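You operate a simulated robot arm through the tools that you are given. There is no shell and no other tool. Be economical: measure what you need, move in short steps, check, and stop when the job is done.

Carry out the task below with a simulated two-armed robot. There is one attempt and no reset: what you move stays moved.

Task
Check that the hand lamp lights, then put it away on the top shelf of cupboard three.
Fine: hold the lamp while you click it on and off again; shut the door. Set down upright: hand lamp.

The check looks at the end state, three seconds after you hand in, the way a careful person would. Anything else that was tipped, shoved, dropped, spilled or broken makes it a failure.

Robot
Two 7-joint arms with two-finger parallel grippers on one trunk, on a base that drives. Base frame: it is fixed to the floor where the robot stands at the start and does not move with it; the origin is under the middle of the robot, x ahead of it, y to its left, z up. Units: mm, degrees, N and s.
The left shoulder is at the start at [50, 165, 1205], the right one opposite. With the tool pointing down near the work surface each hand reaches from about 100 to 660 mm from the robot's upright axis, wherever it stands, measured 20 degrees to its own side. Places, roughly: cupboard four door [-500, 0, 700]; cupboard three door [-500, 600, 700]; lamp button [500, 100, 900]; top shelf of cupboard three [-800, 600, 900]. Payload 3.91 kg a hand.
Tool frame (each hand has its own): the origin (TCP) lies between the finger pads and is the grasp point; the fingertips stand 30 mm ahead of it; z points along the fingers, y is the line along which they close. Largest opening 110 mm; finger width 20, thickness 10; the body of the gripper, 48 by 112 mm, starts 55 mm behind the TCP.
Orientation is that of the tool frame in the base frame, as a unit quaternion [x, y, z, w]. With the fingers straight down and closing along the base's y, the tool's x points along the base's -x, its y along +y and its z along -z.

Tools
- The arms move only by the tool nudge_tool. It takes "left_rows", "right_rows" or both (then of equal length, played together; a hand with none holds still); each is a list of rows, each a list of 7 numbers: the shift along the base's x, y, z in mm, then the turn, a rotation vector about the base's x, y, z in degrees, then the closure, from 0 (fully open) to 1 (shut). In form: [[tx, ty, tz, wx, wy, wz, claw], ...]. A call has 1 to 8 rows; each row is the pose to reach, as a shift and turn from the pose commanded when the call began. A row lasts 0.2 s, in which the tool goes at most 50 mm and 8.6 degrees; a call with a longer step from one row to the next is refused whole, and so is a gripper value outside its range. A pose out of reach is approached as far as the arm can. The call stops where the force on the tool passes 40 N (or 10 N more than at its start, if that is more) or the arm is blocked; 0.2 s more then pass. Each finger travels about 45 mm/s and halts on what it meets, pressing with about 33 N; the grip force reading is that of the motor and also rises with nothing between the fingers. The clock runs only during rows and for 0.2 s after the last one: add rows that repeat a pose to give the fingers time. It gives the time, the measured TCP pose, the force on the tool (base axes), the opening and the grip force at its end, in the units of the frame above (readings bear some noise), with the torque about the TCP (base axes, N m) and any sound that the robot's microphone picked up.
- Cameras (640 x 400 px; columns grow to the right, rows downward): "scene" is now at [122.9, -0.7, 1370.9]; the picture's right is [-0.05, -1.00, 0.00], its down [-0.71, 0.04, -0.70] and it looks along [0.70, -0.04, -0.71] (base axes); focal length 214 px, centre (320, 200). "left" rides on the left gripper at [72, -17, -103] in its tool frame; the picture's right is [0.23, 0.97, 0.00], its down [-0.76, 0.18, -0.62] and it looks along [-0.61, 0.14, 0.78] (tool axes); focal length 222 px, centre (320, 200). "right" rides on the right gripper at [72, 17, -103] in its tool frame; the picture's right is [-0.23, 0.97, 0.00], its down [-0.76, -0.18, -0.62] and it looks along [-0.61, -0.14, 0.78] (tool axes); focal length 222 px, centre (320, 200).
- camera(camera): a new picture of that camera. The clock stands still meanwhile.
- move_column(by): slides the trunk up (or, below 0, down) by that many mm; the arms and the scene camera ride with it, the base frame stays. It gives what a move gives, with no picture.
- base_move(legs): drives the robot by 1 to 6 legs, each [ahead, left, turn to the left] in mm, mm and degrees, along the robot's own axes; the way and the turn of a leg run together, so that a leg with both is an arc; at most 1500 mm and 180 degrees a leg. The arms and the cameras ride along, it lands a little off, and it stops where it bumps. It gives what a move gives.
- turn_head(pan, tilt): turns the head with the scene camera to pan (to the left, within 80 degrees either way) and tilt (down, from -29 to 69), counted from straight ahead of the robot. It gives what a move gives.
- point_at(camera, pixels): for up to 12 pixels [column, row] of the newest picture of that camera ("zoom" is the newest enlarged one), the place [x, y, z] in the base frame of the surface seen there, good to about 2 mm, but the place of the scene camera against the robot may be out by one fixed shift of up to 25 mm in any direction. The clock stands still meanwhile.
- enlarge(camera, box): a new picture of the part [left, top, right, bottom] of that camera's present view, enlarged. The clock stands still meanwhile.
- finish_job(): hands the job in; it is judged then, once.

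Go step by step. Measure first, check grasps and placings, and put right what went wrong. The budget is 80 turns and 58 pictures, counting those below and the enlarged ones. Unless the task says otherwise, let go and move clear before handing in, and close with one line.

The tools are called after "Request:" by a JSON object that holds its "fn" and its "kwargs". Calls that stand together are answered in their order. nudge_tool: Moves the arms, as the interface text tells. Its arguments: {"type":"object","properties":{"left_rows":{"type":"array"},"right_rows":{"type":"array"}},"required":[]} The other tools are called the same way: move_column (by) slides the trunk up or down; base_move (legs) drives the base; turn_head (pan, tilt) turns the head that bears the scene camera; camera (camera) takes a picture; point_at (camera, pixels) gives the place of the surface under pixels of a picture; enlarge (camera, box) takes an enlarged picture of a part of a camera's view; finish_job () hands the job in.

At the start:

```text
time_s: 0.0
left_position: [253.4, 329.6, 1305.8]
left_tool_rot: [0.0, 1.0, 0.0, 0.0]
left_force: [-0.2, 0.5, -0.8]
left_wrist_torque: [0.0, 0.01, 0.01]
left_grip_width: 109.8
left_gripper_force: 0.2
right_position: [414.0, 41.2, 1232.5]
right_tool_rot: [0.001, 1.0, 0.0, 0.0]
right_force: [-0.2, -0.9, -0.4]
right_wrist_torque: [-0.02, -0.01, -0.01]
right_grip_width: 109.9
right_gripper_force: 0.0
trunk travel left (down, up): [-425.0, 78.0]
robot x, y, heading: [3.7, 3.0, 0.1]
head pan, tilt: [-3.1, 45.5]
```

scene: 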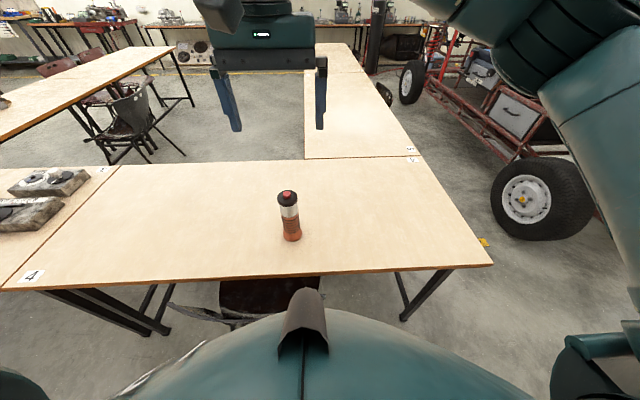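
right: 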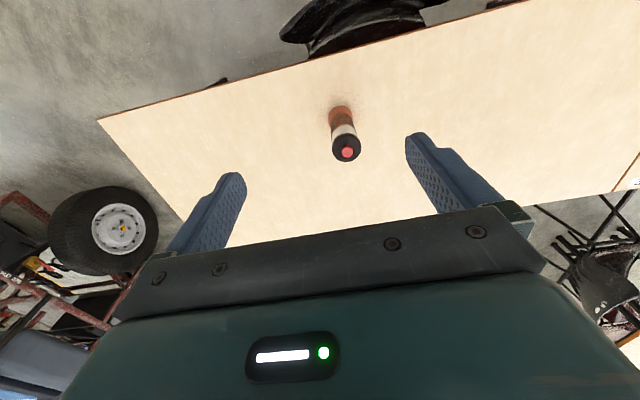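
left: 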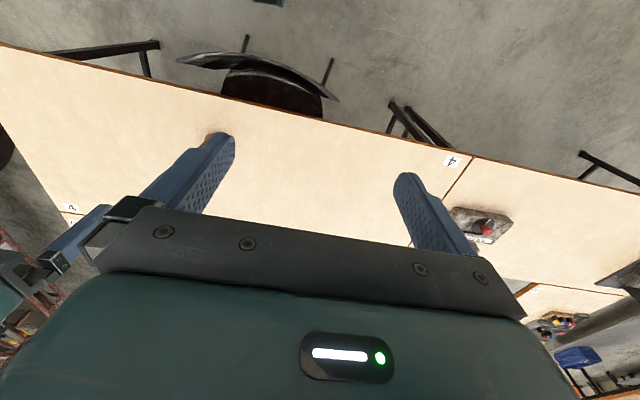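

The lamp stands on the table at scene pixels (287,195) top to (292,238) bottom, with a red button on top. I'll measure it and look closely.

Request:
{"fn": "enlarge", "kwargs": {"camera": "scene", "box": [240, 170, 340, 260]}}

Request:
{"fn": "point_at", "kwargs": {"camera": "scene", "pixels": [[287, 192], [287, 197], [289, 205], [290, 214], [291, 222], [292, 232], [284, 222], [299, 222], [292, 248], [330, 230]]}}

Request:
{"fn": "point_at", "kwargs": {"camera": "right", "pixels": [[347, 152], [345, 140], [341, 130], [338, 112], [330, 150], [361, 150], [380, 130]]}}

```text
4.44 times, centred on (290, 215) of scene
```

zoom: 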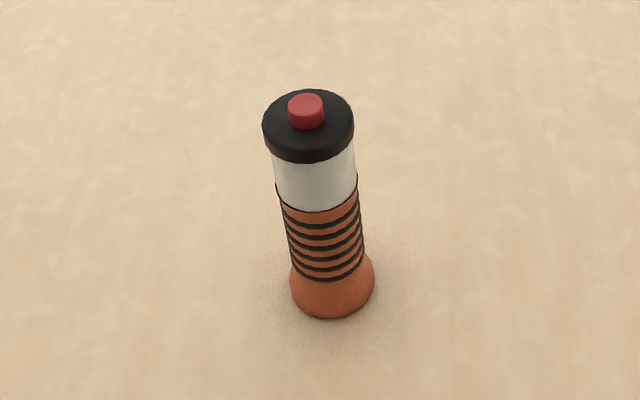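

```text
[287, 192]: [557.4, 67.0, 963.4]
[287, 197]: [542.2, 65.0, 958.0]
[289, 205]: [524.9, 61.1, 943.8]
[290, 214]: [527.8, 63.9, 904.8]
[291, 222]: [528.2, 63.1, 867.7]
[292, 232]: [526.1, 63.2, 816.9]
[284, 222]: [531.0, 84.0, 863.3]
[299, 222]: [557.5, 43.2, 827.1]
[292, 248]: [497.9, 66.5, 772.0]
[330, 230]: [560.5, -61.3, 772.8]
```

```text
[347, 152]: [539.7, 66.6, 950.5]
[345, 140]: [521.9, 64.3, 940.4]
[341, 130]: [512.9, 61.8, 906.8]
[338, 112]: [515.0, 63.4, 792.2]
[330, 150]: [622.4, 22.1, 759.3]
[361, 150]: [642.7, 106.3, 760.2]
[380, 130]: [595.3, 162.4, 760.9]
```

Table is z≈760 by the wrist camera (scene camera reads about 12 mm high); lamp axis ≈(540,65), top of button ≈950. Now I look around to the left before turning towards the cupboards.

Request:
{"fn": "turn_head", "kwargs": {"pan": 80, "tilt": 25}}

Request:
{"fn": "camera", "kwargs": {"camera": "scene"}}

```text
time_s: 1.6
left_position: [254.0, 328.8, 1307.6]
left_tool_rot: [0.0, 1.0, 0.0, 0.001]
left_force: [-0.7, 0.6, 0.3]
left_wrist_torque: [0.03, 0.03, 0.0]
left_grip_width: 109.8
left_gripper_force: 0.1
right_position: [413.9, 39.5, 1232.9]
right_tool_rot: [0.001, 1.0, 0.001, 0.0]
right_force: [0.3, -0.3, -0.3]
right_wrist_torque: [0.02, 0.0, 0.02]
right_grip_width: 109.7
right_gripper_force: 0.1
trunk travel left (down, up): [-425.0, 78.0]
robot x, y, heading: [-1.1, 0.6, -0.0]
head pan, tilt: [80.0, 25.0]
```

```text
53 pictures are left
```

scene: 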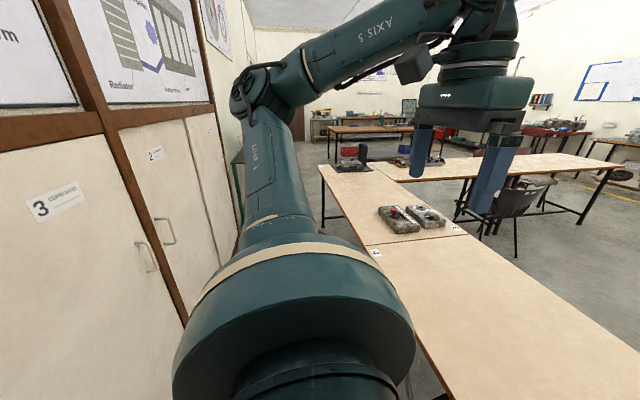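

Cupboard three has its handle toward its far (+y) side, px (150,258). I turn round to face the cupboards and then look.

Request:
{"fn": "base_move", "kwargs": {"legs": [[0, 0, 90], [0, 0, 90]]}}

Request:
{"fn": "turn_head", "kwargs": {"pan": -40, "tilt": 25}}

Request:
{"fn": "camera", "kwargs": {"camera": "scene"}}

```text
time_s: 6.0
left_position: [-319.2, 248.2, 1314.2]
left_tool_rot: [0.724, -0.689, -0.018, 0.027]
left_force: [-0.2, 0.1, -0.5]
left_wrist_torque: [-0.03, 0.01, -0.01]
left_grip_width: 110.1
left_gripper_force: 0.1
right_position: [-40.7, 418.7, 1229.9]
right_tool_rot: [0.721, -0.693, -0.003, 0.007]
right_force: [-0.2, 0.2, -0.3]
right_wrist_torque: [-0.02, 0.04, 0.01]
right_grip_width: 110.1
right_gripper_force: 0.0
trunk travel left (down, up): [-425.0, 78.0]
robot x, y, heading: [0.6, 3.6, 92.7]
head pan, tilt: [80.0, 25.0]
stopped in leg 1: the robot was blocked; the commanded pose is now the measured one
```

```text
time_s: 8.0
left_position: [-317.4, 248.0, 1314.5]
left_tool_rot: [0.726, -0.687, -0.017, 0.026]
left_force: [-0.6, 0.2, 0.2]
left_wrist_torque: [-0.01, 0.03, 0.02]
left_grip_width: 110.2
left_gripper_force: 0.0
right_position: [-41.9, 421.0, 1231.0]
right_tool_rot: [0.722, -0.691, -0.002, 0.009]
right_force: [0.0, 0.3, 0.6]
right_wrist_torque: [0.02, 0.01, 0.0]
right_grip_width: 109.7
right_gripper_force: 0.1
trunk travel left (down, up): [-425.0, 78.0]
robot x, y, heading: [4.2, 4.3, 92.9]
head pan, tilt: [-40.0, 25.0]
```

```text
52 pictures are left
```

scene: 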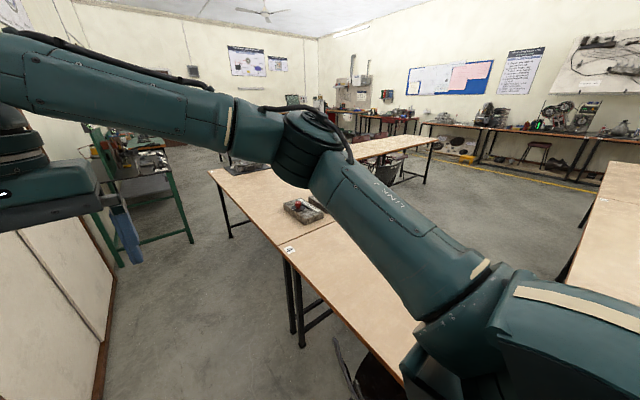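

The turn was blocked, apparently by the left arm's elbow reaching the cupboard front. I back the arms in: move the left hand forward/inward and the right hand rightward, to narrow the robot.

Request:
{"fn": "nudge_tool", "kwargs": {"left_rows": [[28, 34, 0, 0, 0, 0, 0], [56, 67, 0, 0, 0, 0, 0], [84, 101, 0, 0, 0, 0, 0], [112, 135, 0, 0, 0, 0, 0], [140, 168, 0, 0, 0, 0, 0], [160, 195, 0, 0, 0, 0, 0]], "right_rows": [[30, 0, 0, 0, 0, 0, 0], [60, 0, 0, 0, 0, 0, 0], [90, 0, 0, 0, 0, 0, 0], [120, 0, 0, 0, 0, 0, 0], [150, 0, 0, 0, 0, 0, 0], [180, 0, 0, 0, 0, 0, 0]]}}

Request:
{"fn": "turn_head", "kwargs": {"pan": 80, "tilt": 25}}

Request:
{"fn": "camera", "kwargs": {"camera": "scene"}}

```text
time_s: 9.4
left_position: [-190.7, 424.9, 1304.6]
left_tool_rot: [0.727, -0.686, -0.01, 0.012]
left_force: [0.0, -0.3, 0.6]
left_wrist_torque: [0.02, 0.04, 0.0]
left_grip_width: 110.0
left_gripper_force: 0.0
left hand out of reach, approached as far as the arm can: row 6
right_position: [123.5, 411.2, 1233.2]
right_tool_rot: [0.723, -0.691, -0.001, 0.0]
right_force: [-0.1, -0.1, 0.9]
right_wrist_torque: [0.07, 0.0, 0.0]
right_grip_width: 109.9
right_gripper_force: 0.1
trunk travel left (down, up): [-425.0, 78.0]
robot x, y, heading: [1.6, 2.6, 92.5]
head pan, tilt: [-40.0, 25.0]
```

```text
time_s: 11.4
left_position: [-191.7, 426.2, 1304.8]
left_tool_rot: [0.726, -0.687, -0.01, 0.013]
left_force: [-0.1, 0.4, 0.2]
left_wrist_torque: [0.0, -0.02, 0.03]
left_grip_width: 110.0
left_gripper_force: 0.1
right_position: [120.7, 411.6, 1232.6]
right_tool_rot: [0.722, -0.692, 0.0, 0.0]
right_force: [0.1, 0.8, -0.6]
right_wrist_torque: [-0.01, -0.02, -0.02]
right_grip_width: 110.2
right_gripper_force: 0.1
trunk travel left (down, up): [-425.0, 78.0]
robot x, y, heading: [-0.8, 2.2, 92.8]
head pan, tilt: [80.0, 25.0]
```

```text
51 pictures are left
```

scene: 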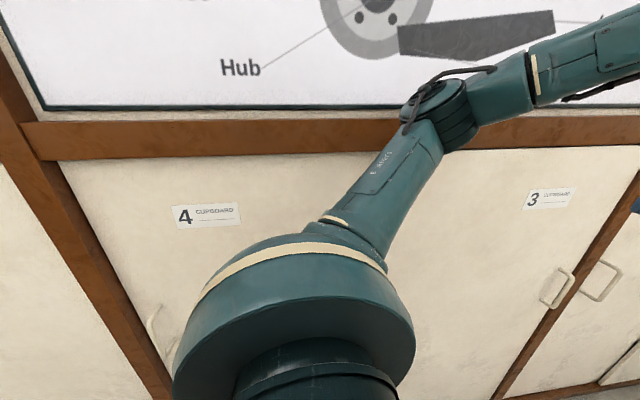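

Cupboard three's handle is at px (557,287), at its right edge, so the hinge is to the left (toward −y). I measure door features here.

Request:
{"fn": "point_at", "kwargs": {"camera": "scene", "pixels": [[557, 287], [546, 297], [568, 275], [540, 199], [582, 240], [520, 370], [460, 250], [210, 215], [600, 140], [600, 200], [160, 385], [88, 260]]}}

Request:
{"fn": "enlarge", "kwargs": {"camera": "scene", "box": [400, 120, 640, 400]}}

```text
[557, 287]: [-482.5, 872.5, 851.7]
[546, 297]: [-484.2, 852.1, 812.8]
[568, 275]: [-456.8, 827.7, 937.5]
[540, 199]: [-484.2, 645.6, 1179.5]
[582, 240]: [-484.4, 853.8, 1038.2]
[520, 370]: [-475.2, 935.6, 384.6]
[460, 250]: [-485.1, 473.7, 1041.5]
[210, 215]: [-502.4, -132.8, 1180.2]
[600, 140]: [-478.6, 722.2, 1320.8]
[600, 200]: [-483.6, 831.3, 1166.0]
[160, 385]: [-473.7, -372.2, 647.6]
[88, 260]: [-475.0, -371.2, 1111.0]
```

```text
1.43 times, centred on (520, 260) of scene
```

zoom: 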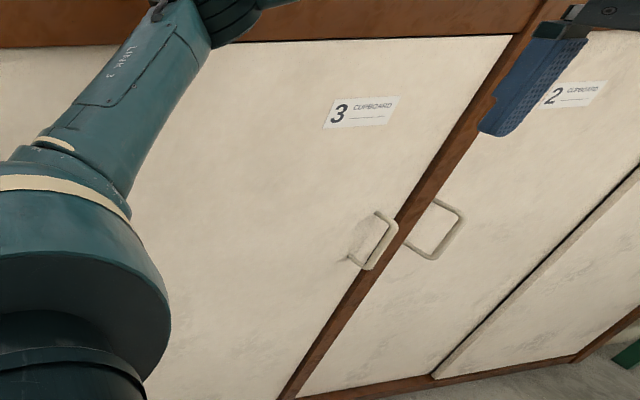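

Handle 3 is at about x −455, y 850, z 820–940. Before driving I check how much room there is on the table side (chair under the table edge).

Request:
{"fn": "turn_head", "kwargs": {"pan": -80, "tilt": 60}}

Request:
{"fn": "camera", "kwargs": {"camera": "scene"}}

```text
time_s: 13.9
left_position: [-192.8, 425.0, 1303.8]
left_tool_rot: [0.726, -0.687, -0.01, 0.013]
left_force: [0.6, -1.4, -1.0]
left_wrist_torque: [-0.01, 0.0, -0.01]
left_grip_width: 110.0
left_gripper_force: 0.1
right_position: [120.1, 411.4, 1234.3]
right_tool_rot: [0.723, -0.691, 0.001, -0.001]
right_force: [0.0, -0.1, -0.1]
right_wrist_torque: [-0.02, 0.01, -0.01]
right_grip_width: 110.0
right_gripper_force: 0.1
trunk travel left (down, up): [-425.0, 78.0]
robot x, y, heading: [1.9, 2.2, 92.4]
head pan, tilt: [-80.0, 60.0]
```

```text
49 pictures are left
```

scene: 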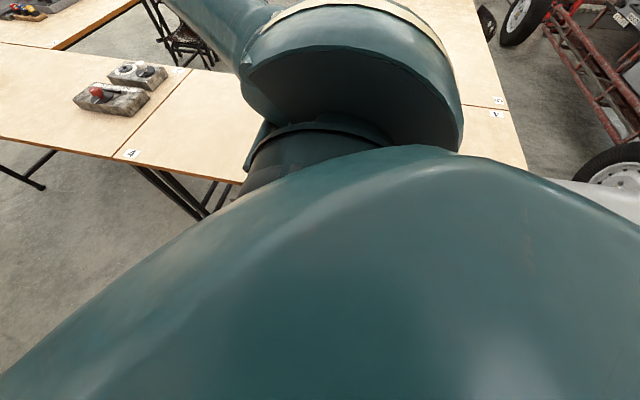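

The body blocks that view. The right wrist camera may see the chair and aisle.

Request:
{"fn": "camera", "kwargs": {"camera": "right"}}

Request:
{"fn": "camera", "kwargs": {"camera": "left"}}

```text
48 pictures are left
```

right: 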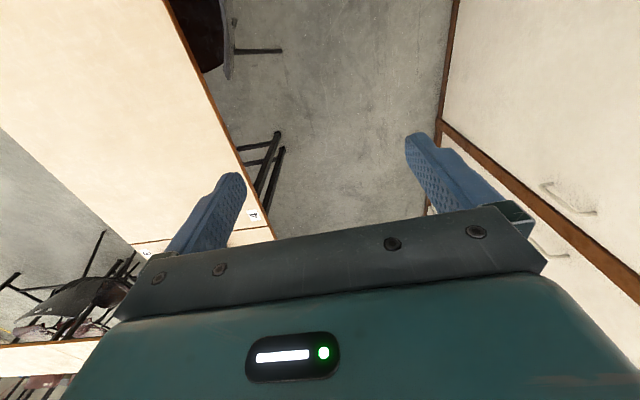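

```text
47 pictures are left
```

left: 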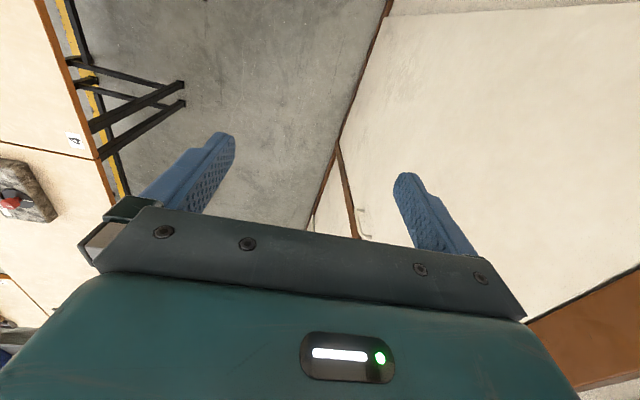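

Request:
{"fn": "point_at", "kwargs": {"camera": "right", "pixels": [[228, 30], [232, 75], [280, 50], [205, 60], [215, 100], [278, 133], [284, 150], [252, 214], [595, 212], [545, 185], [441, 125], [440, 60]]}}

Request:
{"fn": "point_at", "kwargs": {"camera": "left", "pixels": [[183, 84], [183, 104], [360, 210], [370, 236], [340, 150], [500, 200]]}}

```text
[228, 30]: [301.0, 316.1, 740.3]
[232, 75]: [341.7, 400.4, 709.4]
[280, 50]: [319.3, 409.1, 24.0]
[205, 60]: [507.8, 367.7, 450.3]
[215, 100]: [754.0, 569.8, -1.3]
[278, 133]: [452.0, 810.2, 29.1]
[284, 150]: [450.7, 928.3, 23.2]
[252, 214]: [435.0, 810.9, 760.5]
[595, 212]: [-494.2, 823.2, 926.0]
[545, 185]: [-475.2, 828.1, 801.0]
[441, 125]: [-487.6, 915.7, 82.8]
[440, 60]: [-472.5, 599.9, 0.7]
```

```text
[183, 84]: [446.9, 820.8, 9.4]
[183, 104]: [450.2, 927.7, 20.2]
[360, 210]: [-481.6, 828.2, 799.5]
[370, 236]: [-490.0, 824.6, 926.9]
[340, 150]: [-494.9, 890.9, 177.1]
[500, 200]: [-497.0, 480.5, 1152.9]
```

The door face is at x≈−495, with handle 3 at y≈826, z 800–927; the chair sits at x≥300, y up to ~400. An open door would block the aisle, so the lamp comes first: I turn back to the table.

Request:
{"fn": "base_move", "kwargs": {"legs": [[0, 0, -92]]}}

Request:
{"fn": "turn_head", "kwargs": {"pan": 0, "tilt": 50}}

Request:
{"fn": "camera", "kwargs": {"camera": "scene"}}

```text
time_s: 18.2
left_position: [431.3, 180.2, 1304.1]
left_tool_rot: [-0.011, 1.0, 0.016, -0.001]
left_force: [0.5, 0.2, -0.3]
left_wrist_torque: [0.01, -0.02, 0.01]
left_grip_width: 109.8
left_gripper_force: 0.0
right_position: [409.3, -130.5, 1232.3]
right_tool_rot: [-0.007, 1.0, 0.0, 0.0]
right_force: [-0.6, 0.3, 0.0]
right_wrist_torque: [0.0, 0.02, -0.01]
right_grip_width: 109.9
right_gripper_force: 0.1
trunk travel left (down, up): [-425.0, 78.0]
robot x, y, heading: [1.8, 0.1, 1.1]
head pan, tilt: [-80.0, 60.0]
```

```text
time_s: 19.7
left_position: [430.8, 180.5, 1303.4]
left_tool_rot: [-0.011, 1.0, 0.015, -0.002]
left_force: [-0.6, 0.0, 0.2]
left_wrist_torque: [0.02, 0.01, -0.02]
left_grip_width: 109.9
left_gripper_force: 0.1
right_position: [408.3, -131.5, 1231.7]
right_tool_rot: [-0.007, 1.0, 0.0, 0.0]
right_force: [-1.0, 0.3, 0.6]
right_wrist_torque: [-0.01, -0.02, 0.0]
right_grip_width: 109.9
right_gripper_force: 0.1
trunk travel left (down, up): [-425.0, 78.0]
robot x, y, heading: [2.6, 1.8, 1.0]
head pan, tilt: [0.0, 50.0]
```

```text
46 pictures are left
```

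scene: 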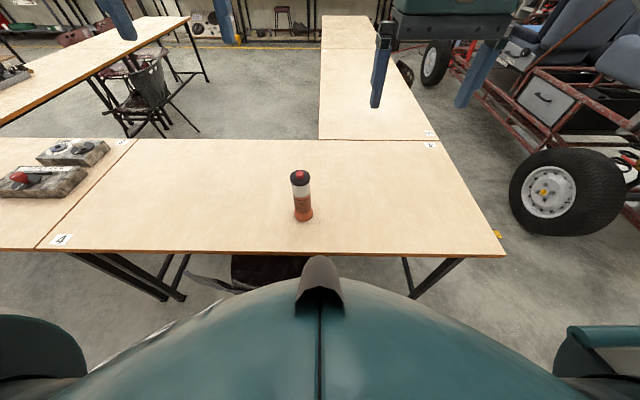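

Lamp is undisturbed at (540,65). I bring the right hand to a pre-grasp, tilted 30° below horizontal and yawed 30° left, about 150 mm short of the lamp.

Request:
{"fn": "nudge_tool", "kwargs": {"right_rows": [[2, 16, -40, 1.96, -7.32, 3.4, 0], [5, 33, -80, 3.93, -14.65, 6.8, 0], [7, 49, -121, 5.9, -22, 10.2, 0], [10, 65, -161, 7.85, -29.3, 13.6, 0], [12, 82, -201, 9.8, -36.6, 17, 0], [14, 98, -241, 11.8, -43.95, 20.4, 0], [17, 115, -282, 13.7, -51.3, 23.8, 0], [19, 131, -322, 15.7, -58.6, 27.2, 0]]}}

Request:
{"fn": "camera", "kwargs": {"camera": "right"}}

Request:
{"fn": "camera", "kwargs": {"camera": "scene"}}

```text
time_s: 21.5
left_position: [431.1, 181.6, 1303.7]
left_tool_rot: [-0.011, 1.0, 0.016, -0.002]
left_force: [0.7, -0.4, 0.2]
left_wrist_torque: [0.0, 0.02, 0.0]
left_grip_width: 110.2
left_gripper_force: 0.0
right_position: [427.8, 0.1, 910.6]
right_tool_rot: [-0.231, 0.834, 0.126, 0.485]
right_force: [-0.5, 0.1, 0.0]
right_wrist_torque: [-0.03, 0.01, 0.01]
right_grip_width: 110.0
right_gripper_force: 0.1
trunk travel left (down, up): [-425.0, 78.0]
robot x, y, heading: [1.5, -0.0, 0.7]
head pan, tilt: [0.0, 50.0]
```

```text
45 pictures are left
```

right: 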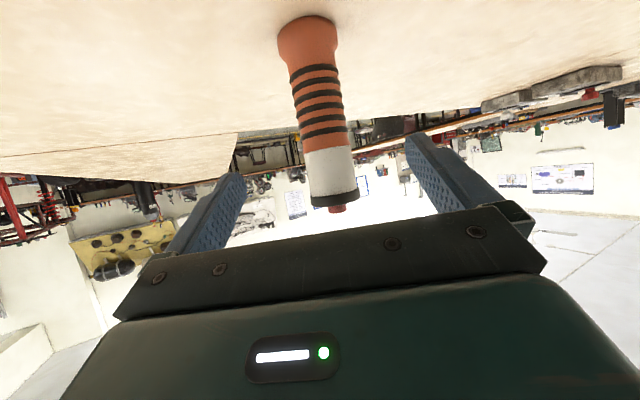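

```text
44 pictures are left
```

scene: 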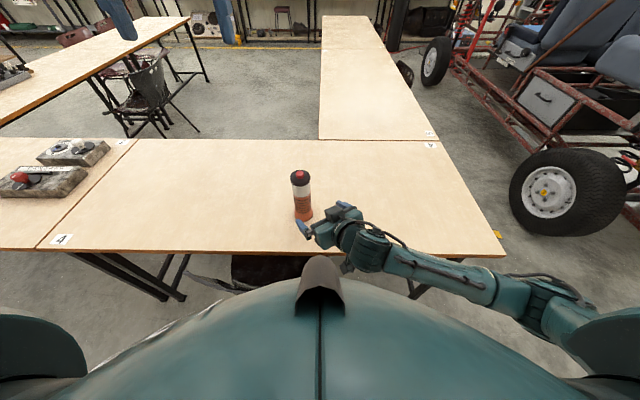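

The hand is posed well and the lamp sits between the fingers in the right wrist view (px 280–355). I measure the lamp precisely from this view.

Request:
{"fn": "point_at", "kwargs": {"camera": "right", "pixels": [[308, 25], [309, 55], [314, 73], [325, 135], [330, 175], [335, 198], [338, 209], [302, 105], [336, 105], [318, 100]]}}

```text
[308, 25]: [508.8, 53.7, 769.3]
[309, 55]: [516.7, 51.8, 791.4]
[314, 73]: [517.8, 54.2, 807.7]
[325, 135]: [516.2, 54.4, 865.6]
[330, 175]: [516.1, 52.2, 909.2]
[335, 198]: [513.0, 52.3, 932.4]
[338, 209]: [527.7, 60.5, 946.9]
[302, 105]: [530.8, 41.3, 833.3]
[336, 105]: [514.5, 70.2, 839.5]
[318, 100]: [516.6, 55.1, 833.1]
```

Lamp axis ≈(535,64.5); grip height z≈836 on the ribbed part. I move in straight along the fingers, then close.

Request:
{"fn": "nudge_tool", "kwargs": {"right_rows": [[27, 16, -19, 0, 0, 0, 0], [54, 32, -37, 0, 0, 0, 0], [81, 48, -56, 0, 0, 0, 0], [107, 64.5, -74.5, 0, 0, 0, 0], [107, 64.5, -74.5, 0, 0, 0, 0]]}}

Request:
{"fn": "camera", "kwargs": {"camera": "right"}}

```text
time_s: 22.7
left_position: [430.6, 180.1, 1305.3]
left_tool_rot: [-0.011, 1.0, 0.016, -0.002]
left_force: [-0.4, 0.0, 0.1]
left_wrist_torque: [-0.03, 0.02, 0.01]
left_grip_width: 110.3
left_gripper_force: 0.1
right_position: [536.7, 65.0, 837.5]
right_tool_rot: [-0.23, 0.835, 0.126, 0.485]
right_force: [0.1, 0.3, 0.9]
right_wrist_torque: [0.0, 0.01, 0.0]
right_grip_width: 110.1
right_gripper_force: 0.1
trunk travel left (down, up): [-425.0, 78.0]
robot x, y, heading: [1.5, 3.7, 1.1]
head pan, tilt: [0.0, 50.0]
```

```text
43 pictures are left
```

right: 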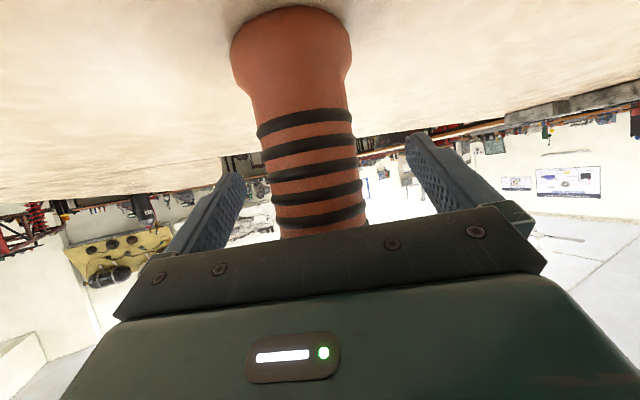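

The lamp is between the fingers, roughly centred. I close the grip.

Request:
{"fn": "nudge_tool", "kwargs": {"right_rows": [[0, 0, 0, 0, 0, 0, 0.3], [0, 0, 0, 0, 0, 0, 0.5], [0, 0, 0, 0, 0, 0, 0.7], [0, 0, 0, 0, 0, 0, 0.8], [0, 0, 0, 0, 0, 0, 0.8], [0, 0, 0, 0, 0, 0, 0.8], [0, 0, 0, 0, 0, 0, 0.8]]}}

Request:
{"fn": "enlarge", "kwargs": {"camera": "scene", "box": [240, 140, 400, 250]}}

```text
time_s: 24.3
left_position: [432.4, 181.8, 1304.7]
left_tool_rot: [-0.011, 1.0, 0.016, -0.002]
left_force: [-0.1, -0.6, 0.4]
left_wrist_torque: [-0.01, 0.01, 0.02]
left_grip_width: 109.8
left_gripper_force: 0.0
right_position: [536.1, 64.0, 838.4]
right_tool_rot: [-0.229, 0.835, 0.125, 0.485]
right_force: [0.7, -1.0, 1.1]
right_wrist_torque: [0.0, 0.02, 0.01]
right_grip_width: 53.1
right_gripper_force: 32.9
trunk travel left (down, up): [-425.0, 78.0]
robot x, y, heading: [1.8, -0.2, 0.8]
head pan, tilt: [0.0, 50.0]
```

```text
3.64 times, centred on (320, 195) of scene
```

zoom: 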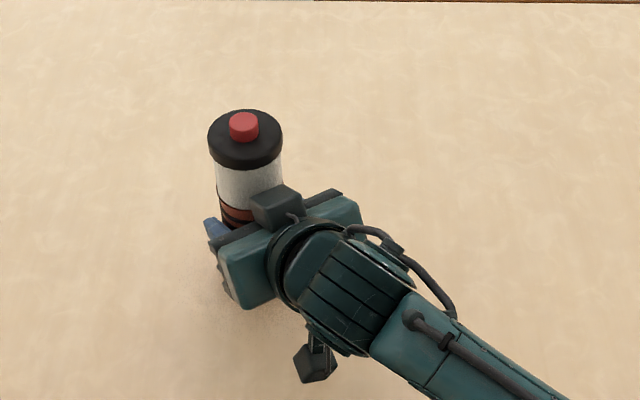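

Grip is firm at 53 mm. Now I bring the left hand, with fingers closing, to above the button.

Request:
{"fn": "nudge_tool", "kwargs": {"left_rows": [[13, -15, -30, 0, 0, 0, 0.3], [26, -29, -60, 0, 0, 0, 0.6], [39, -44, -90, 0, 0, 0, 1], [52, -58, -120, 0, 0, 0, 1], [65, -73, -150, 0, 0, 0, 1], [78, -87, -185, 0, 0, 0, 1], [91, -102, -220, 0, 0, 0, 1], [104, -117, -260, 0, 0, 0, 1]]}}

Request:
{"fn": "camera", "kwargs": {"camera": "left"}}

Request:
{"fn": "enlarge", "kwargs": {"camera": "scene", "box": [220, 90, 420, 250]}}

```text
time_s: 26.1
left_position: [468.2, 155.3, 1061.5]
left_tool_rot: [-0.011, 1.0, 0.015, -0.001]
left_force: [-1.0, 0.2, -1.2]
left_wrist_torque: [0.0, -0.01, 0.03]
left_grip_width: 0.2
left_gripper_force: 33.3
left hand out of reach, approached as far as the arm can: row 1, 2, 3, 4, 5, 6, 7, 8
right_position: [535.6, 64.7, 838.2]
right_tool_rot: [-0.229, 0.835, 0.126, 0.485]
right_force: [-0.4, 1.2, 0.4]
right_wrist_torque: [0.19, 0.12, 0.0]
right_grip_width: 53.3
right_gripper_force: 32.9
trunk travel left (down, up): [-425.0, 78.0]
robot x, y, heading: [-1.8, 0.7, 0.7]
head pan, tilt: [0.0, 50.0]
```

```text
41 pictures are left
```

left: 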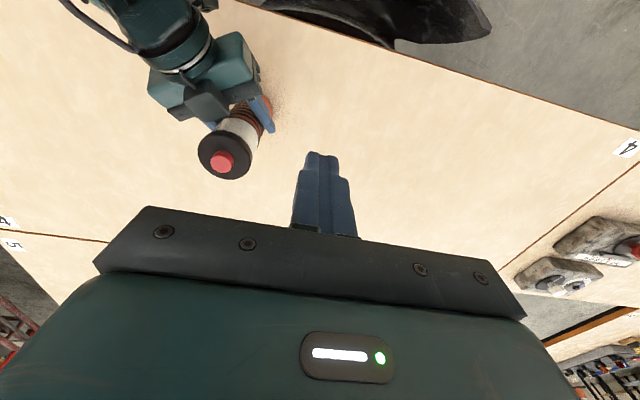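

```text
2.50 times, centred on (320, 170) of scene
```

zoom: 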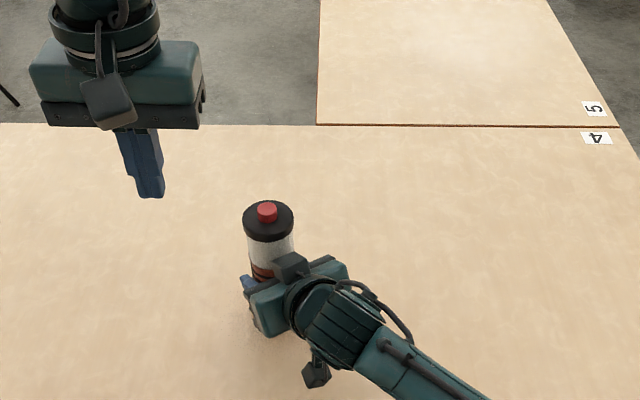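

Left hand couldn't reach that far (stopped at x 468, y 155). I lift the gripped lamp slightly and bring it 75 mm nearer and 30 mm left, back onto the table.

Request:
{"fn": "nudge_tool", "kwargs": {"right_rows": [[0, 0, 15, 0, 0, 0, 0.8], [0, 0, 30, 0, 0, 0, 0.8], [-25, 10, 30, 0, 0, 0, 0.8], [-50, 20, 30, 0, 0, 0, 0.8], [-75, 30, 30, 0, 0, 0, 0.8], [-75, 30, 15, 0, 0, 0, 0.8], [-75, 30, 5, 0, 0, 0, 0.8], [-75, 30, 0.5, 0, 0, 0, 0.8]]}}

Request:
{"fn": "camera", "kwargs": {"camera": "left"}}

```text
time_s: 27.9
left_position: [468.4, 156.5, 1061.3]
left_tool_rot: [-0.011, 1.0, 0.015, -0.002]
left_force: [-0.3, 0.2, -0.6]
left_wrist_torque: [0.0, 0.02, 0.01]
left_grip_width: 0.0
left_gripper_force: 33.1
right_position: [475.7, 78.3, 839.9]
right_tool_rot: [-0.234, 0.831, 0.106, 0.494]
right_force: [-0.6, 0.8, -3.8]
right_wrist_torque: [-0.01, 0.01, 0.01]
right_grip_width: 52.9
right_gripper_force: 33.3
trunk travel left (down, up): [-425.0, 78.0]
robot x, y, heading: [-1.5, -1.4, 1.2]
head pan, tilt: [0.0, 50.0]
```

```text
39 pictures are left
```

left: 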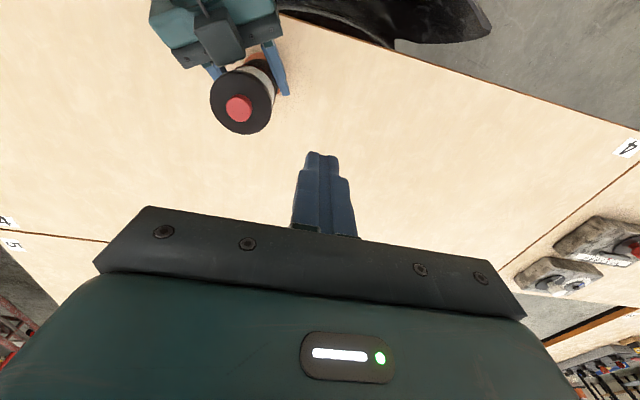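

Right hand settled at (476,78,840), slightly turned. I locate the button and check the lamp's uprightness.

Request:
{"fn": "point_at", "kwargs": {"camera": "left", "pixels": [[238, 109], [230, 109], [247, 109], [238, 101], [238, 118], [220, 115], [262, 90], [240, 128], [268, 80], [320, 160]]}}

Request:
{"fn": "enlarge", "kwargs": {"camera": "scene", "box": [240, 140, 400, 250]}}

```text
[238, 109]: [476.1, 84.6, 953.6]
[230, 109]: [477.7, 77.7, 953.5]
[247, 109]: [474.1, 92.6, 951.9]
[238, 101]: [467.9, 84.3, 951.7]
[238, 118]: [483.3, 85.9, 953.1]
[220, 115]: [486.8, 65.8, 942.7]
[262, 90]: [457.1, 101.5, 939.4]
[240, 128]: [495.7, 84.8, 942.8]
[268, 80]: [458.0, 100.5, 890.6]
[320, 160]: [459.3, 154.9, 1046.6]
```

```text
3.64 times, centred on (320, 195) of scene
```

zoom: 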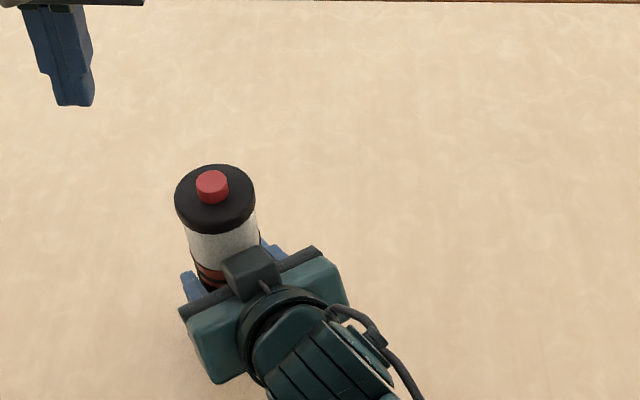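

Button top centre is at (476,85,953), lamp leaning only a couple of degrees. I try a small left-hand move toward it to learn what its commanded pose is.

Request:
{"fn": "nudge_tool", "kwargs": {"left_rows": [[0, -15, 0, 0, 0, 0, 1], [0, -30, 0, 0, 0, 0, 1], [0, -30, 0, 0, 0, 0, 1]], "right_rows": [[0, 0, 0, 0, 0, 0, 0.8], [0, 0, 0, 0, 0, 0, 0.8], [0, 0, 0, 0, 0, 0, 0.8]]}}

```text
time_s: 28.7
left_position: [457.7, 146.4, 1069.9]
left_tool_rot: [-0.011, 1.0, 0.016, -0.002]
left_force: [-0.4, -0.4, 0.0]
left_wrist_torque: [-0.01, 0.01, 0.01]
left_grip_width: 0.1
left_gripper_force: 32.7
left hand out of reach, approached as far as the arm can: row 1, 2, 3
right_position: [475.9, 77.7, 840.1]
right_tool_rot: [-0.233, 0.831, 0.105, 0.494]
right_force: [0.5, 0.3, -3.1]
right_wrist_torque: [0.0, 0.0, 0.0]
right_grip_width: 53.0
right_gripper_force: 33.2
trunk travel left (down, up): [-425.0, 78.0]
robot x, y, heading: [0.3, 1.2, 0.9]
head pan, tilt: [0.0, 50.0]
```

The commanded left pose lies out of reach ahead, so I step it back to just above the button: target about (476,85,1010).

Request:
{"fn": "nudge_tool", "kwargs": {"left_rows": [[-30, 26, -5, 0, 0, 0, 1], [-59, 52, -10, 0, 0, 0, 1], [-59, 52, -34, 0, 0, 0, 1], [-59, 52, -34, 0, 0, 0, 1]]}}

Request:
{"fn": "camera", "kwargs": {"camera": "left"}}

```text
time_s: 29.7
left_position: [398.0, 199.8, 1038.9]
left_tool_rot: [-0.011, 1.0, 0.016, -0.002]
left_force: [0.0, 1.4, -0.5]
left_wrist_torque: [-0.01, 0.02, 0.0]
left_grip_width: 0.0
left_gripper_force: 33.1
right_position: [476.3, 78.2, 840.7]
right_tool_rot: [-0.234, 0.831, 0.106, 0.494]
right_force: [-0.4, -0.7, -3.3]
right_wrist_torque: [0.04, 0.02, -0.01]
right_grip_width: 53.2
right_gripper_force: 33.5
trunk travel left (down, up): [-425.0, 78.0]
robot x, y, heading: [0.7, 2.6, 0.9]
head pan, tilt: [0.0, 50.0]
```

```text
37 pictures are left
```

left: 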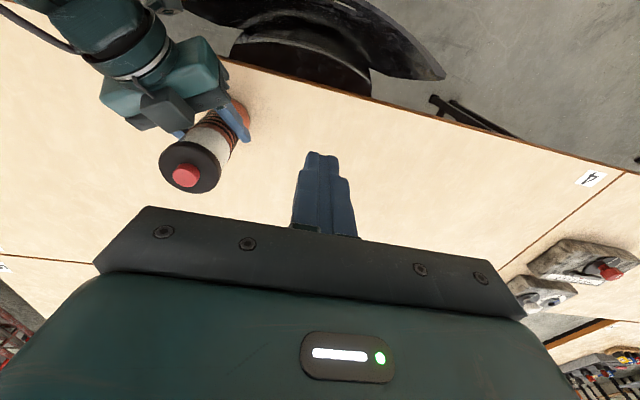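

Commands are relative to the measured pose. I retry towards the button at a lower height.

Request:
{"fn": "nudge_tool", "kwargs": {"left_rows": [[16, -23, -5, 0, 0, 0, 1], [32, -46, -10, 0, 0, 0, 1], [48, -69, -15, 0, 0, 0, 1], [64, -92, -20, 0, 0, 0, 1], [78, -115, -25, 0, 0, 0, 1], [78, -115, -25, 0, 0, 0, 1]]}}

```text
time_s: 31.1
left_position: [437.8, 143.0, 1033.9]
left_tool_rot: [-0.012, 1.0, 0.016, -0.001]
left_force: [0.2, 0.6, 0.7]
left_wrist_torque: [-0.03, 0.0, -0.01]
left_grip_width: 0.0
left_gripper_force: 32.9
left hand out of reach, approached as far as the arm can: row 3, 4, 5, 6
right_position: [476.4, 78.7, 839.0]
right_tool_rot: [-0.235, 0.831, 0.107, 0.494]
right_force: [0.4, 0.9, -1.0]
right_wrist_torque: [0.08, -0.02, -0.02]
right_grip_width: 53.3
right_gripper_force: 33.7
trunk travel left (down, up): [-425.0, 78.0]
robot x, y, heading: [3.4, -1.1, 0.8]
head pan, tilt: [0.0, 50.0]
```

The left hand stalls at (438,143). I look at the arms' posture to see why.

Request:
{"fn": "turn_head", "kwargs": {"pan": 35, "tilt": 30}}

Request:
{"fn": "camera", "kwargs": {"camera": "scene"}}

```text
time_s: 32.1
left_position: [438.5, 144.2, 1034.0]
left_tool_rot: [-0.012, 1.0, 0.016, -0.001]
left_force: [-0.9, 0.3, 0.0]
left_wrist_torque: [0.01, 0.0, -0.01]
left_grip_width: 0.1
left_gripper_force: 32.7
right_position: [475.6, 76.6, 839.5]
right_tool_rot: [-0.234, 0.831, 0.106, 0.494]
right_force: [0.8, 1.7, 0.8]
right_wrist_torque: [0.14, -0.05, -0.05]
right_grip_width: 53.3
right_gripper_force: 33.4
trunk travel left (down, up): [-425.0, 78.0]
robot x, y, heading: [4.3, 3.7, 0.8]
head pan, tilt: [35.0, 30.0]
```

```text
36 pictures are left
```

scene: 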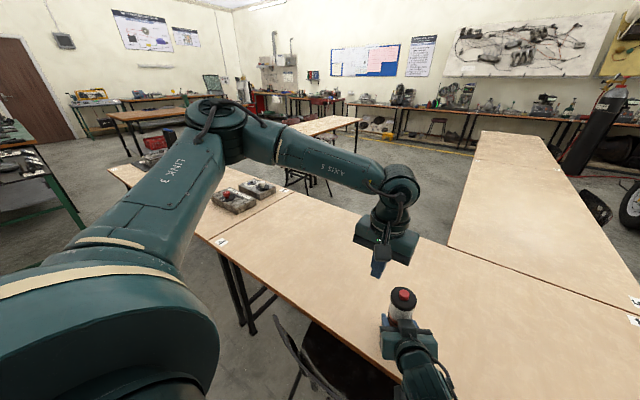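

The left elbow is splayed out and the wrist can't come inward with the tool vertical. I tilt the left fingers 35° inward (pointing down-right), so the wrist stays left while the tips go over the button.

Request:
{"fn": "nudge_tool", "kwargs": {"left_rows": [[4, -5, 0, -7, 0, 0, 1], [8, -10, 0, -14, 0, 0, 1], [16, -20, 0, -21, 0, 0, 1], [24, -30, 0, -28, 0, 0, 1], [32, -40, -10, -35, 0, 0, 1], [38, -50, -16, -35, 0, 0, 1], [38, -50, -16, -35, 0, 0, 1]]}}

Request:
{"fn": "camera", "kwargs": {"camera": "left"}}

```text
time_s: 33.7
left_position: [478.8, 94.9, 1016.0]
left_tool_rot: [-0.011, 0.958, -0.286, -0.005]
left_force: [1.0, -0.6, 0.9]
left_wrist_torque: [0.02, 0.03, 0.01]
left_grip_width: 0.0
left_gripper_force: 33.2
right_position: [475.7, 77.1, 838.8]
right_tool_rot: [-0.233, 0.831, 0.106, 0.494]
right_force: [1.3, 1.2, 5.0]
right_wrist_torque: [0.29, 0.03, 0.0]
right_grip_width: 52.9
right_gripper_force: 33.0
trunk travel left (down, up): [-425.0, 78.0]
robot x, y, heading: [-3.0, 5.9, 0.8]
head pan, tilt: [35.0, 30.0]
```

```text
35 pictures are left
```

left: 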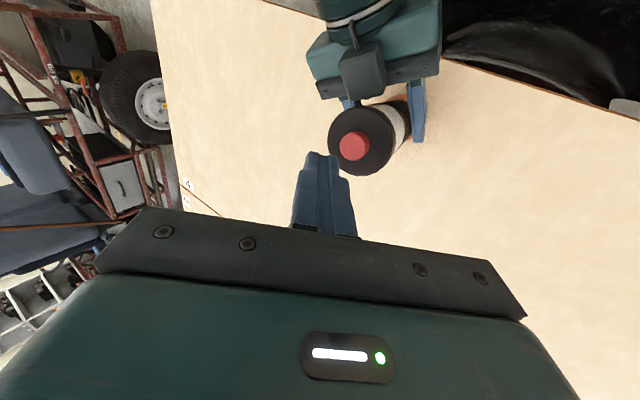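

The left hand now reaches. I measure fingertip (320,157) and button (354,145) from this view.

Request:
{"fn": "point_at", "kwargs": {"camera": "left", "pixels": [[354, 146], [345, 150], [365, 142], [355, 135], [313, 156], [330, 158], [320, 154], [322, 165]]}}

```text
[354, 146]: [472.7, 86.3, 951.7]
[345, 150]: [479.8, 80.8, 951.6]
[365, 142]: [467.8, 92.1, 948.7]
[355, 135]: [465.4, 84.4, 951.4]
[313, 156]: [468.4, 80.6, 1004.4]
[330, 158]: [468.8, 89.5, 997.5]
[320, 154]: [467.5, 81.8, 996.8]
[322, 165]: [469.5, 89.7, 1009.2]
```

Tip's lowest corner is almost over the button centre (474,86,951), about 35 mm above it. I press down gently in small steps and release, listening for the click.

Request:
{"fn": "nudge_tool", "kwargs": {"left_rows": [[-4, 0, -15, 0, 0, 0, 1], [-4, 0, -28, 0, 0, 0, 1], [-4, 0, -32, 0, 0, 0, 1], [-4, 0, -35, 0, 0, 0, 1], [-4, 0, -37, 0, 0, 0, 1], [-4, 0, -39, 0, 0, 0, 1]]}}

```text
time_s: 35.1
left_position: [466.8, 101.2, 981.2]
left_tool_rot: [-0.01, 0.958, -0.286, -0.004]
left_force: [0.3, -0.7, 1.5]
left_wrist_torque: [0.0, -0.01, 0.02]
left_grip_width: 0.0
left_gripper_force: 33.2
left hand out of reach, approached as far as the arm can: row 2, 3, 4, 5, 6
right_position: [475.1, 77.3, 840.1]
right_tool_rot: [-0.234, 0.831, 0.105, 0.494]
right_force: [1.9, 1.4, 5.9]
right_wrist_torque: [0.23, -0.09, -0.04]
right_grip_width: 53.4
right_gripper_force: 32.7
trunk travel left (down, up): [-425.0, 78.0]
robot x, y, heading: [0.4, 2.0, 0.9]
head pan, tilt: [35.0, 30.0]
```

It ran out of reach at (467,101,981) before pressing. I back up a little and tilt another 15° inward.

Request:
{"fn": "nudge_tool", "kwargs": {"left_rows": [[0, 0, 15, 0, 0, 0, 1], [5, 1, 17, -7.5, 0, 0, 1], [9, 2, 17, -15, 0, 0, 1], [9, 2, 17, -15, 0, 0, 1]]}}

Request:
{"fn": "camera", "kwargs": {"camera": "left"}}

```text
time_s: 36.1
left_position: [463.6, 103.0, 1018.1]
left_tool_rot: [-0.011, 0.914, -0.407, -0.005]
left_force: [-0.2, -0.5, -0.4]
left_wrist_torque: [0.01, 0.02, 0.02]
left_grip_width: 0.0
left_gripper_force: 33.3
left hand out of reach, approached as far as the arm can: row 3, 4
right_position: [474.9, 77.8, 839.5]
right_tool_rot: [-0.234, 0.831, 0.106, 0.494]
right_force: [-0.8, -0.9, 8.2]
right_wrist_torque: [0.18, 0.25, 0.03]
right_grip_width: 53.0
right_gripper_force: 33.0
trunk travel left (down, up): [-425.0, 78.0]
robot x, y, heading: [1.2, 2.3, 1.2]
head pan, tilt: [35.0, 30.0]
```

```text
34 pictures are left
```

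left: 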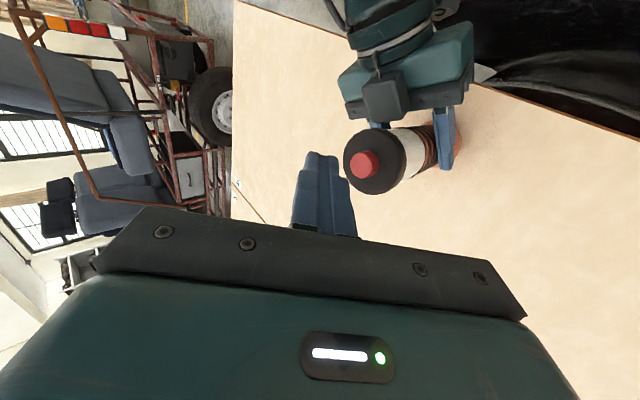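

Lowering stalls again, so I'll mimic the right hand's easy posture: left fingers pitched forward-down ~50° from vertical and yawed 20° inward, bringing the wrist back toward the shoulder.

Request:
{"fn": "nudge_tool", "kwargs": {"left_rows": [[-2, 0, 10, 4.5, -6.7, 0.4, 1], [-4, 0, 20, 9, -13.4, 0.8, 1], [-5, -2, 20, 13.4, -20.1, 1.2, 1], [-5, -4, 20, 17.9, -26.9, 1.6, 1], [-5, -6, 20, 22.4, -33.6, 2, 1], [-5, -8, 15, 26.9, -40.3, 2.3, 1], [-5, -10, 10, 31.3, -47, 2.7, 1], [-5, -11, 0, 35.8, -53.7, 3.1, 1]]}}

Request:
{"fn": "camera", "kwargs": {"camera": "left"}}

```text
time_s: 37.9
left_position: [460.2, 90.3, 1019.2]
left_tool_rot: [0.148, 0.894, -0.079, 0.415]
left_force: [-0.7, 1.3, -0.3]
left_wrist_torque: [-0.01, 0.02, -0.01]
left_grip_width: 0.0
left_gripper_force: 33.0
right_position: [474.9, 76.8, 839.6]
right_tool_rot: [-0.235, 0.831, 0.106, 0.493]
right_force: [0.8, 0.3, 6.7]
right_wrist_torque: [0.26, 0.15, -0.02]
right_grip_width: 53.2
right_gripper_force: 33.0
trunk travel left (down, up): [-425.0, 78.0]
robot x, y, heading: [0.6, -0.0, 1.0]
head pan, tilt: [35.0, 30.0]
```

```text
33 pictures are left
```

left: 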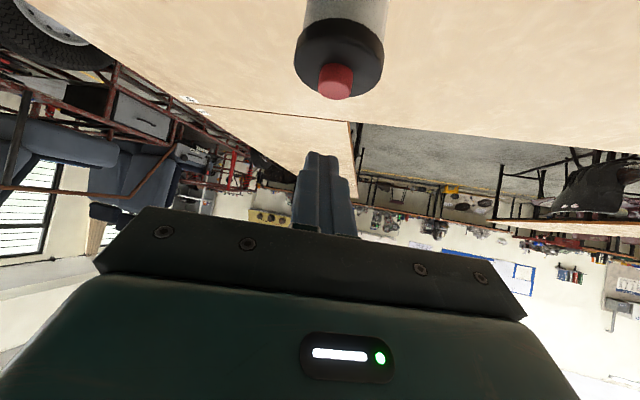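

That pose is reached, tip ~40 mm above the button. Now I press down in small steps.

Request:
{"fn": "nudge_tool", "kwargs": {"left_rows": [[-1, 2, -15, 0, 0, 0, 1], [-1, 2, -30, 0, 0, 0, 1], [-1, 2, -38, 0, 0, 0, 1], [-1, 2, -41, 0, 0, 0, 1], [-1, 2, -43, 0, 0, 0, 1], [-1, 2, -45, 0, 0, 0, 1]]}}

Request:
{"fn": "camera", "kwargs": {"camera": "left"}}

```text
time_s: 39.3
left_position: [456.7, 109.6, 987.7]
left_tool_rot: [0.148, 0.895, -0.079, 0.414]
left_force: [0.3, -0.3, -0.4]
left_wrist_torque: [0.0, 0.0, 0.0]
left_grip_width: 0.2
left_gripper_force: 32.6
left hand out of reach, approached as far as the arm can: row 1, 2, 3, 4, 5, 6
right_position: [474.7, 75.3, 840.6]
right_tool_rot: [-0.234, 0.831, 0.106, 0.494]
right_force: [0.3, 0.3, 7.5]
right_wrist_torque: [0.29, 0.15, -0.04]
right_grip_width: 53.1
right_gripper_force: 32.8
trunk travel left (down, up): [-425.0, 78.0]
robot x, y, heading: [2.5, -2.8, 1.0]
head pan, tilt: [35.0, 30.0]
```

```text
32 pictures are left
```

left: 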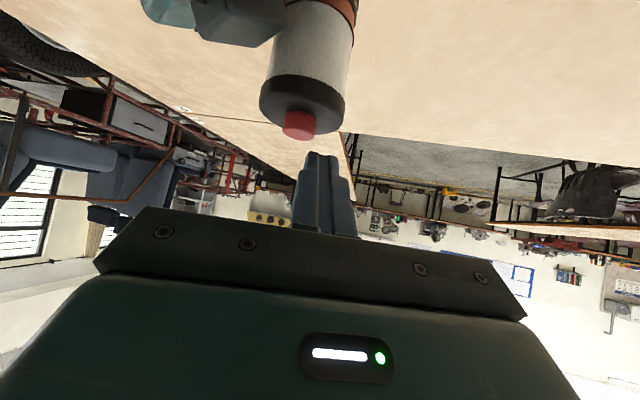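

The left arm drifts outward as it goes lower, but higher up it reaches fine. So I raise the left hand, then lift the lamp 70 mm with the right hand and press it there.

Request:
{"fn": "nudge_tool", "kwargs": {"left_rows": [[0, 0, 30, 0, 0, 0, 1], [0, -5, 60, 0, 0, 0, 1], [2, -18, 97, 0, 0, 0, 1], [2, -18, 97, 0, 0, 0, 1], [2, -18, 97, 0, 0, 0, 1], [2, -18, 97, 0, 0, 0, 1], [2, -18, 97, 0, 0, 0, 1]], "right_rows": [[0, 0, 0, 0, 0, 0, 0.8], [0, 0, 10, 0, 0, 0, 0.8], [0, 0, 25, 0, 0, 0, 0.8], [0, 0, 40, 0, 0, 0, 0.8], [0, 0, 55, 0, 0, 0, 0.8], [0, 0, 70, 0, 0, 0, 0.8], [0, 0, 70, 0, 0, 0, 0.8]]}}

Request:
{"fn": "camera", "kwargs": {"camera": "left"}}

```text
time_s: 41.1
left_position: [459.1, 91.0, 1083.4]
left_tool_rot: [0.148, 0.895, -0.079, 0.413]
left_force: [-0.5, -0.6, -0.1]
left_wrist_torque: [0.02, 0.01, 0.01]
left_grip_width: 0.0
left_gripper_force: 33.3
right_position: [475.8, 55.4, 889.5]
right_tool_rot: [-0.246, 0.836, 0.077, 0.485]
right_force: [-0.3, 0.3, -2.4]
right_wrist_torque: [-0.02, -0.02, 0.03]
right_grip_width: 52.9
right_gripper_force: 32.9
trunk travel left (down, up): [-425.0, 78.0]
robot x, y, heading: [0.9, -0.2, 0.8]
head pan, tilt: [35.0, 30.0]
stopped in row 7 (right hand): the arm was blocked; the commanded pose is now the measured one
```

```text
31 pictures are left
```

left: 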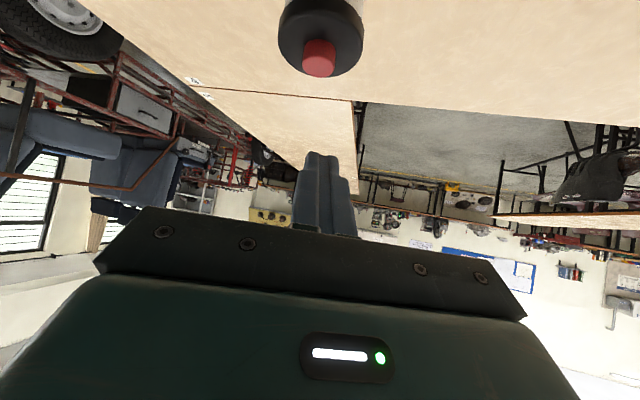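

The right arm was blocked at (476,55,890) with some twist. I measure the button and lamp tilt now.

Request:
{"fn": "point_at", "kwargs": {"camera": "left", "pixels": [[319, 48], [318, 68], [308, 50], [330, 50], [318, 43], [300, 62], [350, 55], [322, 10], [320, 160]]}}

Request:
{"fn": "turn_head", "kwargs": {"pan": 0, "tilt": 45}}

Request:
{"fn": "camera", "kwargs": {"camera": "scene"}}

```text
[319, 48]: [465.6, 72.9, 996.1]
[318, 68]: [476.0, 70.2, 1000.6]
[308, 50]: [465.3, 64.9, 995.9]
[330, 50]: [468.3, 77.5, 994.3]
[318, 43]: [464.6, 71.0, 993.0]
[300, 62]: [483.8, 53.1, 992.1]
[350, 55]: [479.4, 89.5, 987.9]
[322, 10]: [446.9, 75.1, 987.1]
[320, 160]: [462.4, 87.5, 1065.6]
```

```text
time_s: 42.1
left_position: [460.0, 90.4, 1083.4]
left_tool_rot: [0.147, 0.895, -0.078, 0.413]
left_force: [-0.1, 0.6, 0.2]
left_wrist_torque: [0.02, -0.01, 0.0]
left_grip_width: 0.0
left_gripper_force: 33.5
right_position: [474.7, 55.6, 891.0]
right_tool_rot: [-0.245, 0.835, 0.078, 0.486]
right_force: [-0.9, 0.4, -3.7]
right_wrist_torque: [-0.03, 0.01, -0.01]
right_grip_width: 53.2
right_gripper_force: 33.1
trunk travel left (down, up): [-425.0, 78.0]
robot x, y, heading: [3.2, 0.0, 1.0]
head pan, tilt: [0.0, 45.0]
```

```text
30 pictures are left
```

scene: 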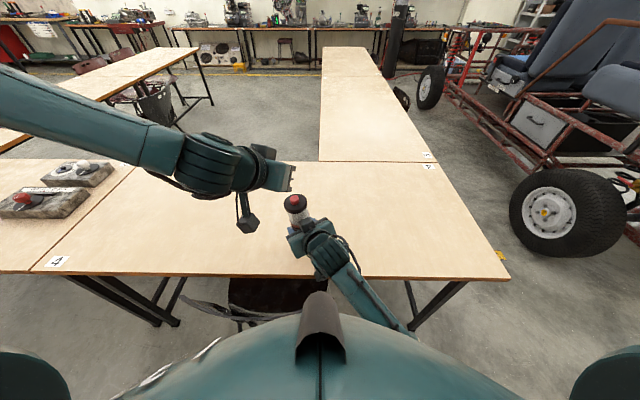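

The right forearm has dropped low near the table edge, so the arms meet badly here. I raise both together: the right hand up 150 mm, a little right and straightened, the left hand up above it.

Request:
{"fn": "nudge_tool", "kwargs": {"left_rows": [[-4, 8, 30, 0, 0, 0, 1], [-8, 16, 60, 0, 0, 0, 1], [-12, 24, 90, 0, 0, 0, 1], [-16, 32, 120, 0, 0, 0, 1], [-20, 40, 150, 0, 0, 0, 1], [-20, 40, 180, 0, 0, 0, 1], [-20, 40, 180, 0, 0, 0, 1]], "right_rows": [[5, -20, 10, 0.9, 0.3, 0.2, 0.8], [10, -40, 35, 1.8, 0.5, 0.4, 0.8], [10, -45, 60, 2.7, 0.8, 0.6, 0.8], [10, -50, 90, 3.6, 1.1, 0.8, 0.8], [10, -50, 120, 4.5, 1.3, 1, 0.8], [10, -50, 150, 5.4, 1.6, 1.2, 0.8], [10, -50, 150, 5.4, 1.6, 1.2, 0.8]]}}

Request:
{"fn": "camera", "kwargs": {"camera": "scene"}}

```text
time_s: 43.7
left_position: [436.2, 130.3, 1265.8]
left_tool_rot: [0.148, 0.895, -0.079, 0.414]
left_force: [-0.5, -1.5, 0.2]
left_wrist_torque: [0.02, -0.03, 0.06]
left_grip_width: 0.2
left_gripper_force: 33.3
right_position: [486.9, 6.7, 1040.8]
right_tool_rot: [-0.229, 0.835, 0.126, 0.484]
right_force: [0.6, 0.7, -3.2]
right_wrist_torque: [-0.01, 0.02, 0.03]
right_grip_width: 53.4
right_gripper_force: 33.2
trunk travel left (down, up): [-425.0, 78.0]
robot x, y, heading: [0.0, 1.9, 0.9]
head pan, tilt: [0.0, 45.0]
```

```text
29 pictures are left
```

scene: 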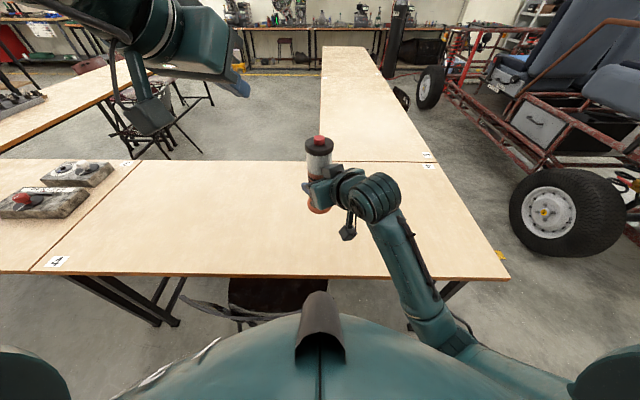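

The lamp is upright in the air at (487,7), button top ≈1154. I bring the hands together: lamp 50 mm left, left tip to ~35 mm over the button.

Request:
{"fn": "nudge_tool", "kwargs": {"left_rows": [[0, 0, 0, 0, 0, 0, 1], [4, -17, 0, 0, 0, 0, 1], [8, -34, -15, 0, 0, 0, 1], [16, -67, -30, 0, 0, 0, 1], [16, -67, -51, 0, 0, 0, 1], [16, -67, -51, 0, 0, 0, 1]], "right_rows": [[-5, 16, 0, 0, 0, 0, 0.8], [-10, 33, 0, 0, 0, 0, 0.8], [-20, 50, 0, 0, 0, 0, 0.8], [-20, 50, 0, 0, 0, 0, 0.8], [-20, 50, 0, 0, 0, 0, 0.8], [-20, 50, 0, 0, 0, 0, 0.8]]}}

Request:
{"fn": "camera", "kwargs": {"camera": "left"}}

```text
time_s: 45.1
left_position: [453.7, 61.7, 1213.5]
left_tool_rot: [0.147, 0.895, -0.08, 0.414]
left_force: [0.3, 1.6, -0.1]
left_wrist_torque: [-0.01, 0.0, 0.0]
left_grip_width: 0.0
left_gripper_force: 32.9
right_position: [465.5, 56.3, 1041.3]
right_tool_rot: [-0.229, 0.835, 0.127, 0.485]
right_force: [0.1, -0.2, -3.3]
right_wrist_torque: [-0.02, 0.0, 0.01]
right_grip_width: 53.4
right_gripper_force: 33.2
trunk travel left (down, up): [-425.0, 78.0]
robot x, y, heading: [1.6, 5.5, 0.9]
head pan, tilt: [0.0, 45.0]
```

```text
28 pictures are left
```

left: 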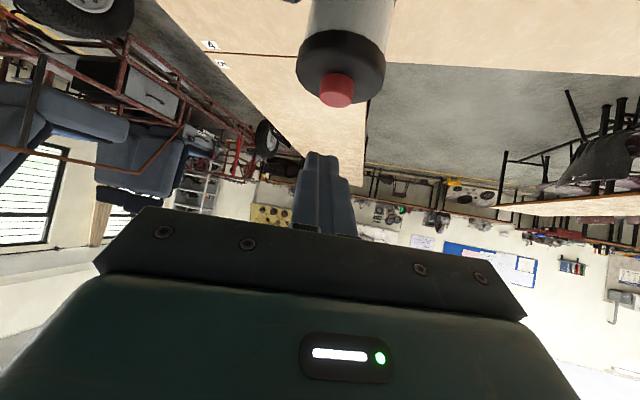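

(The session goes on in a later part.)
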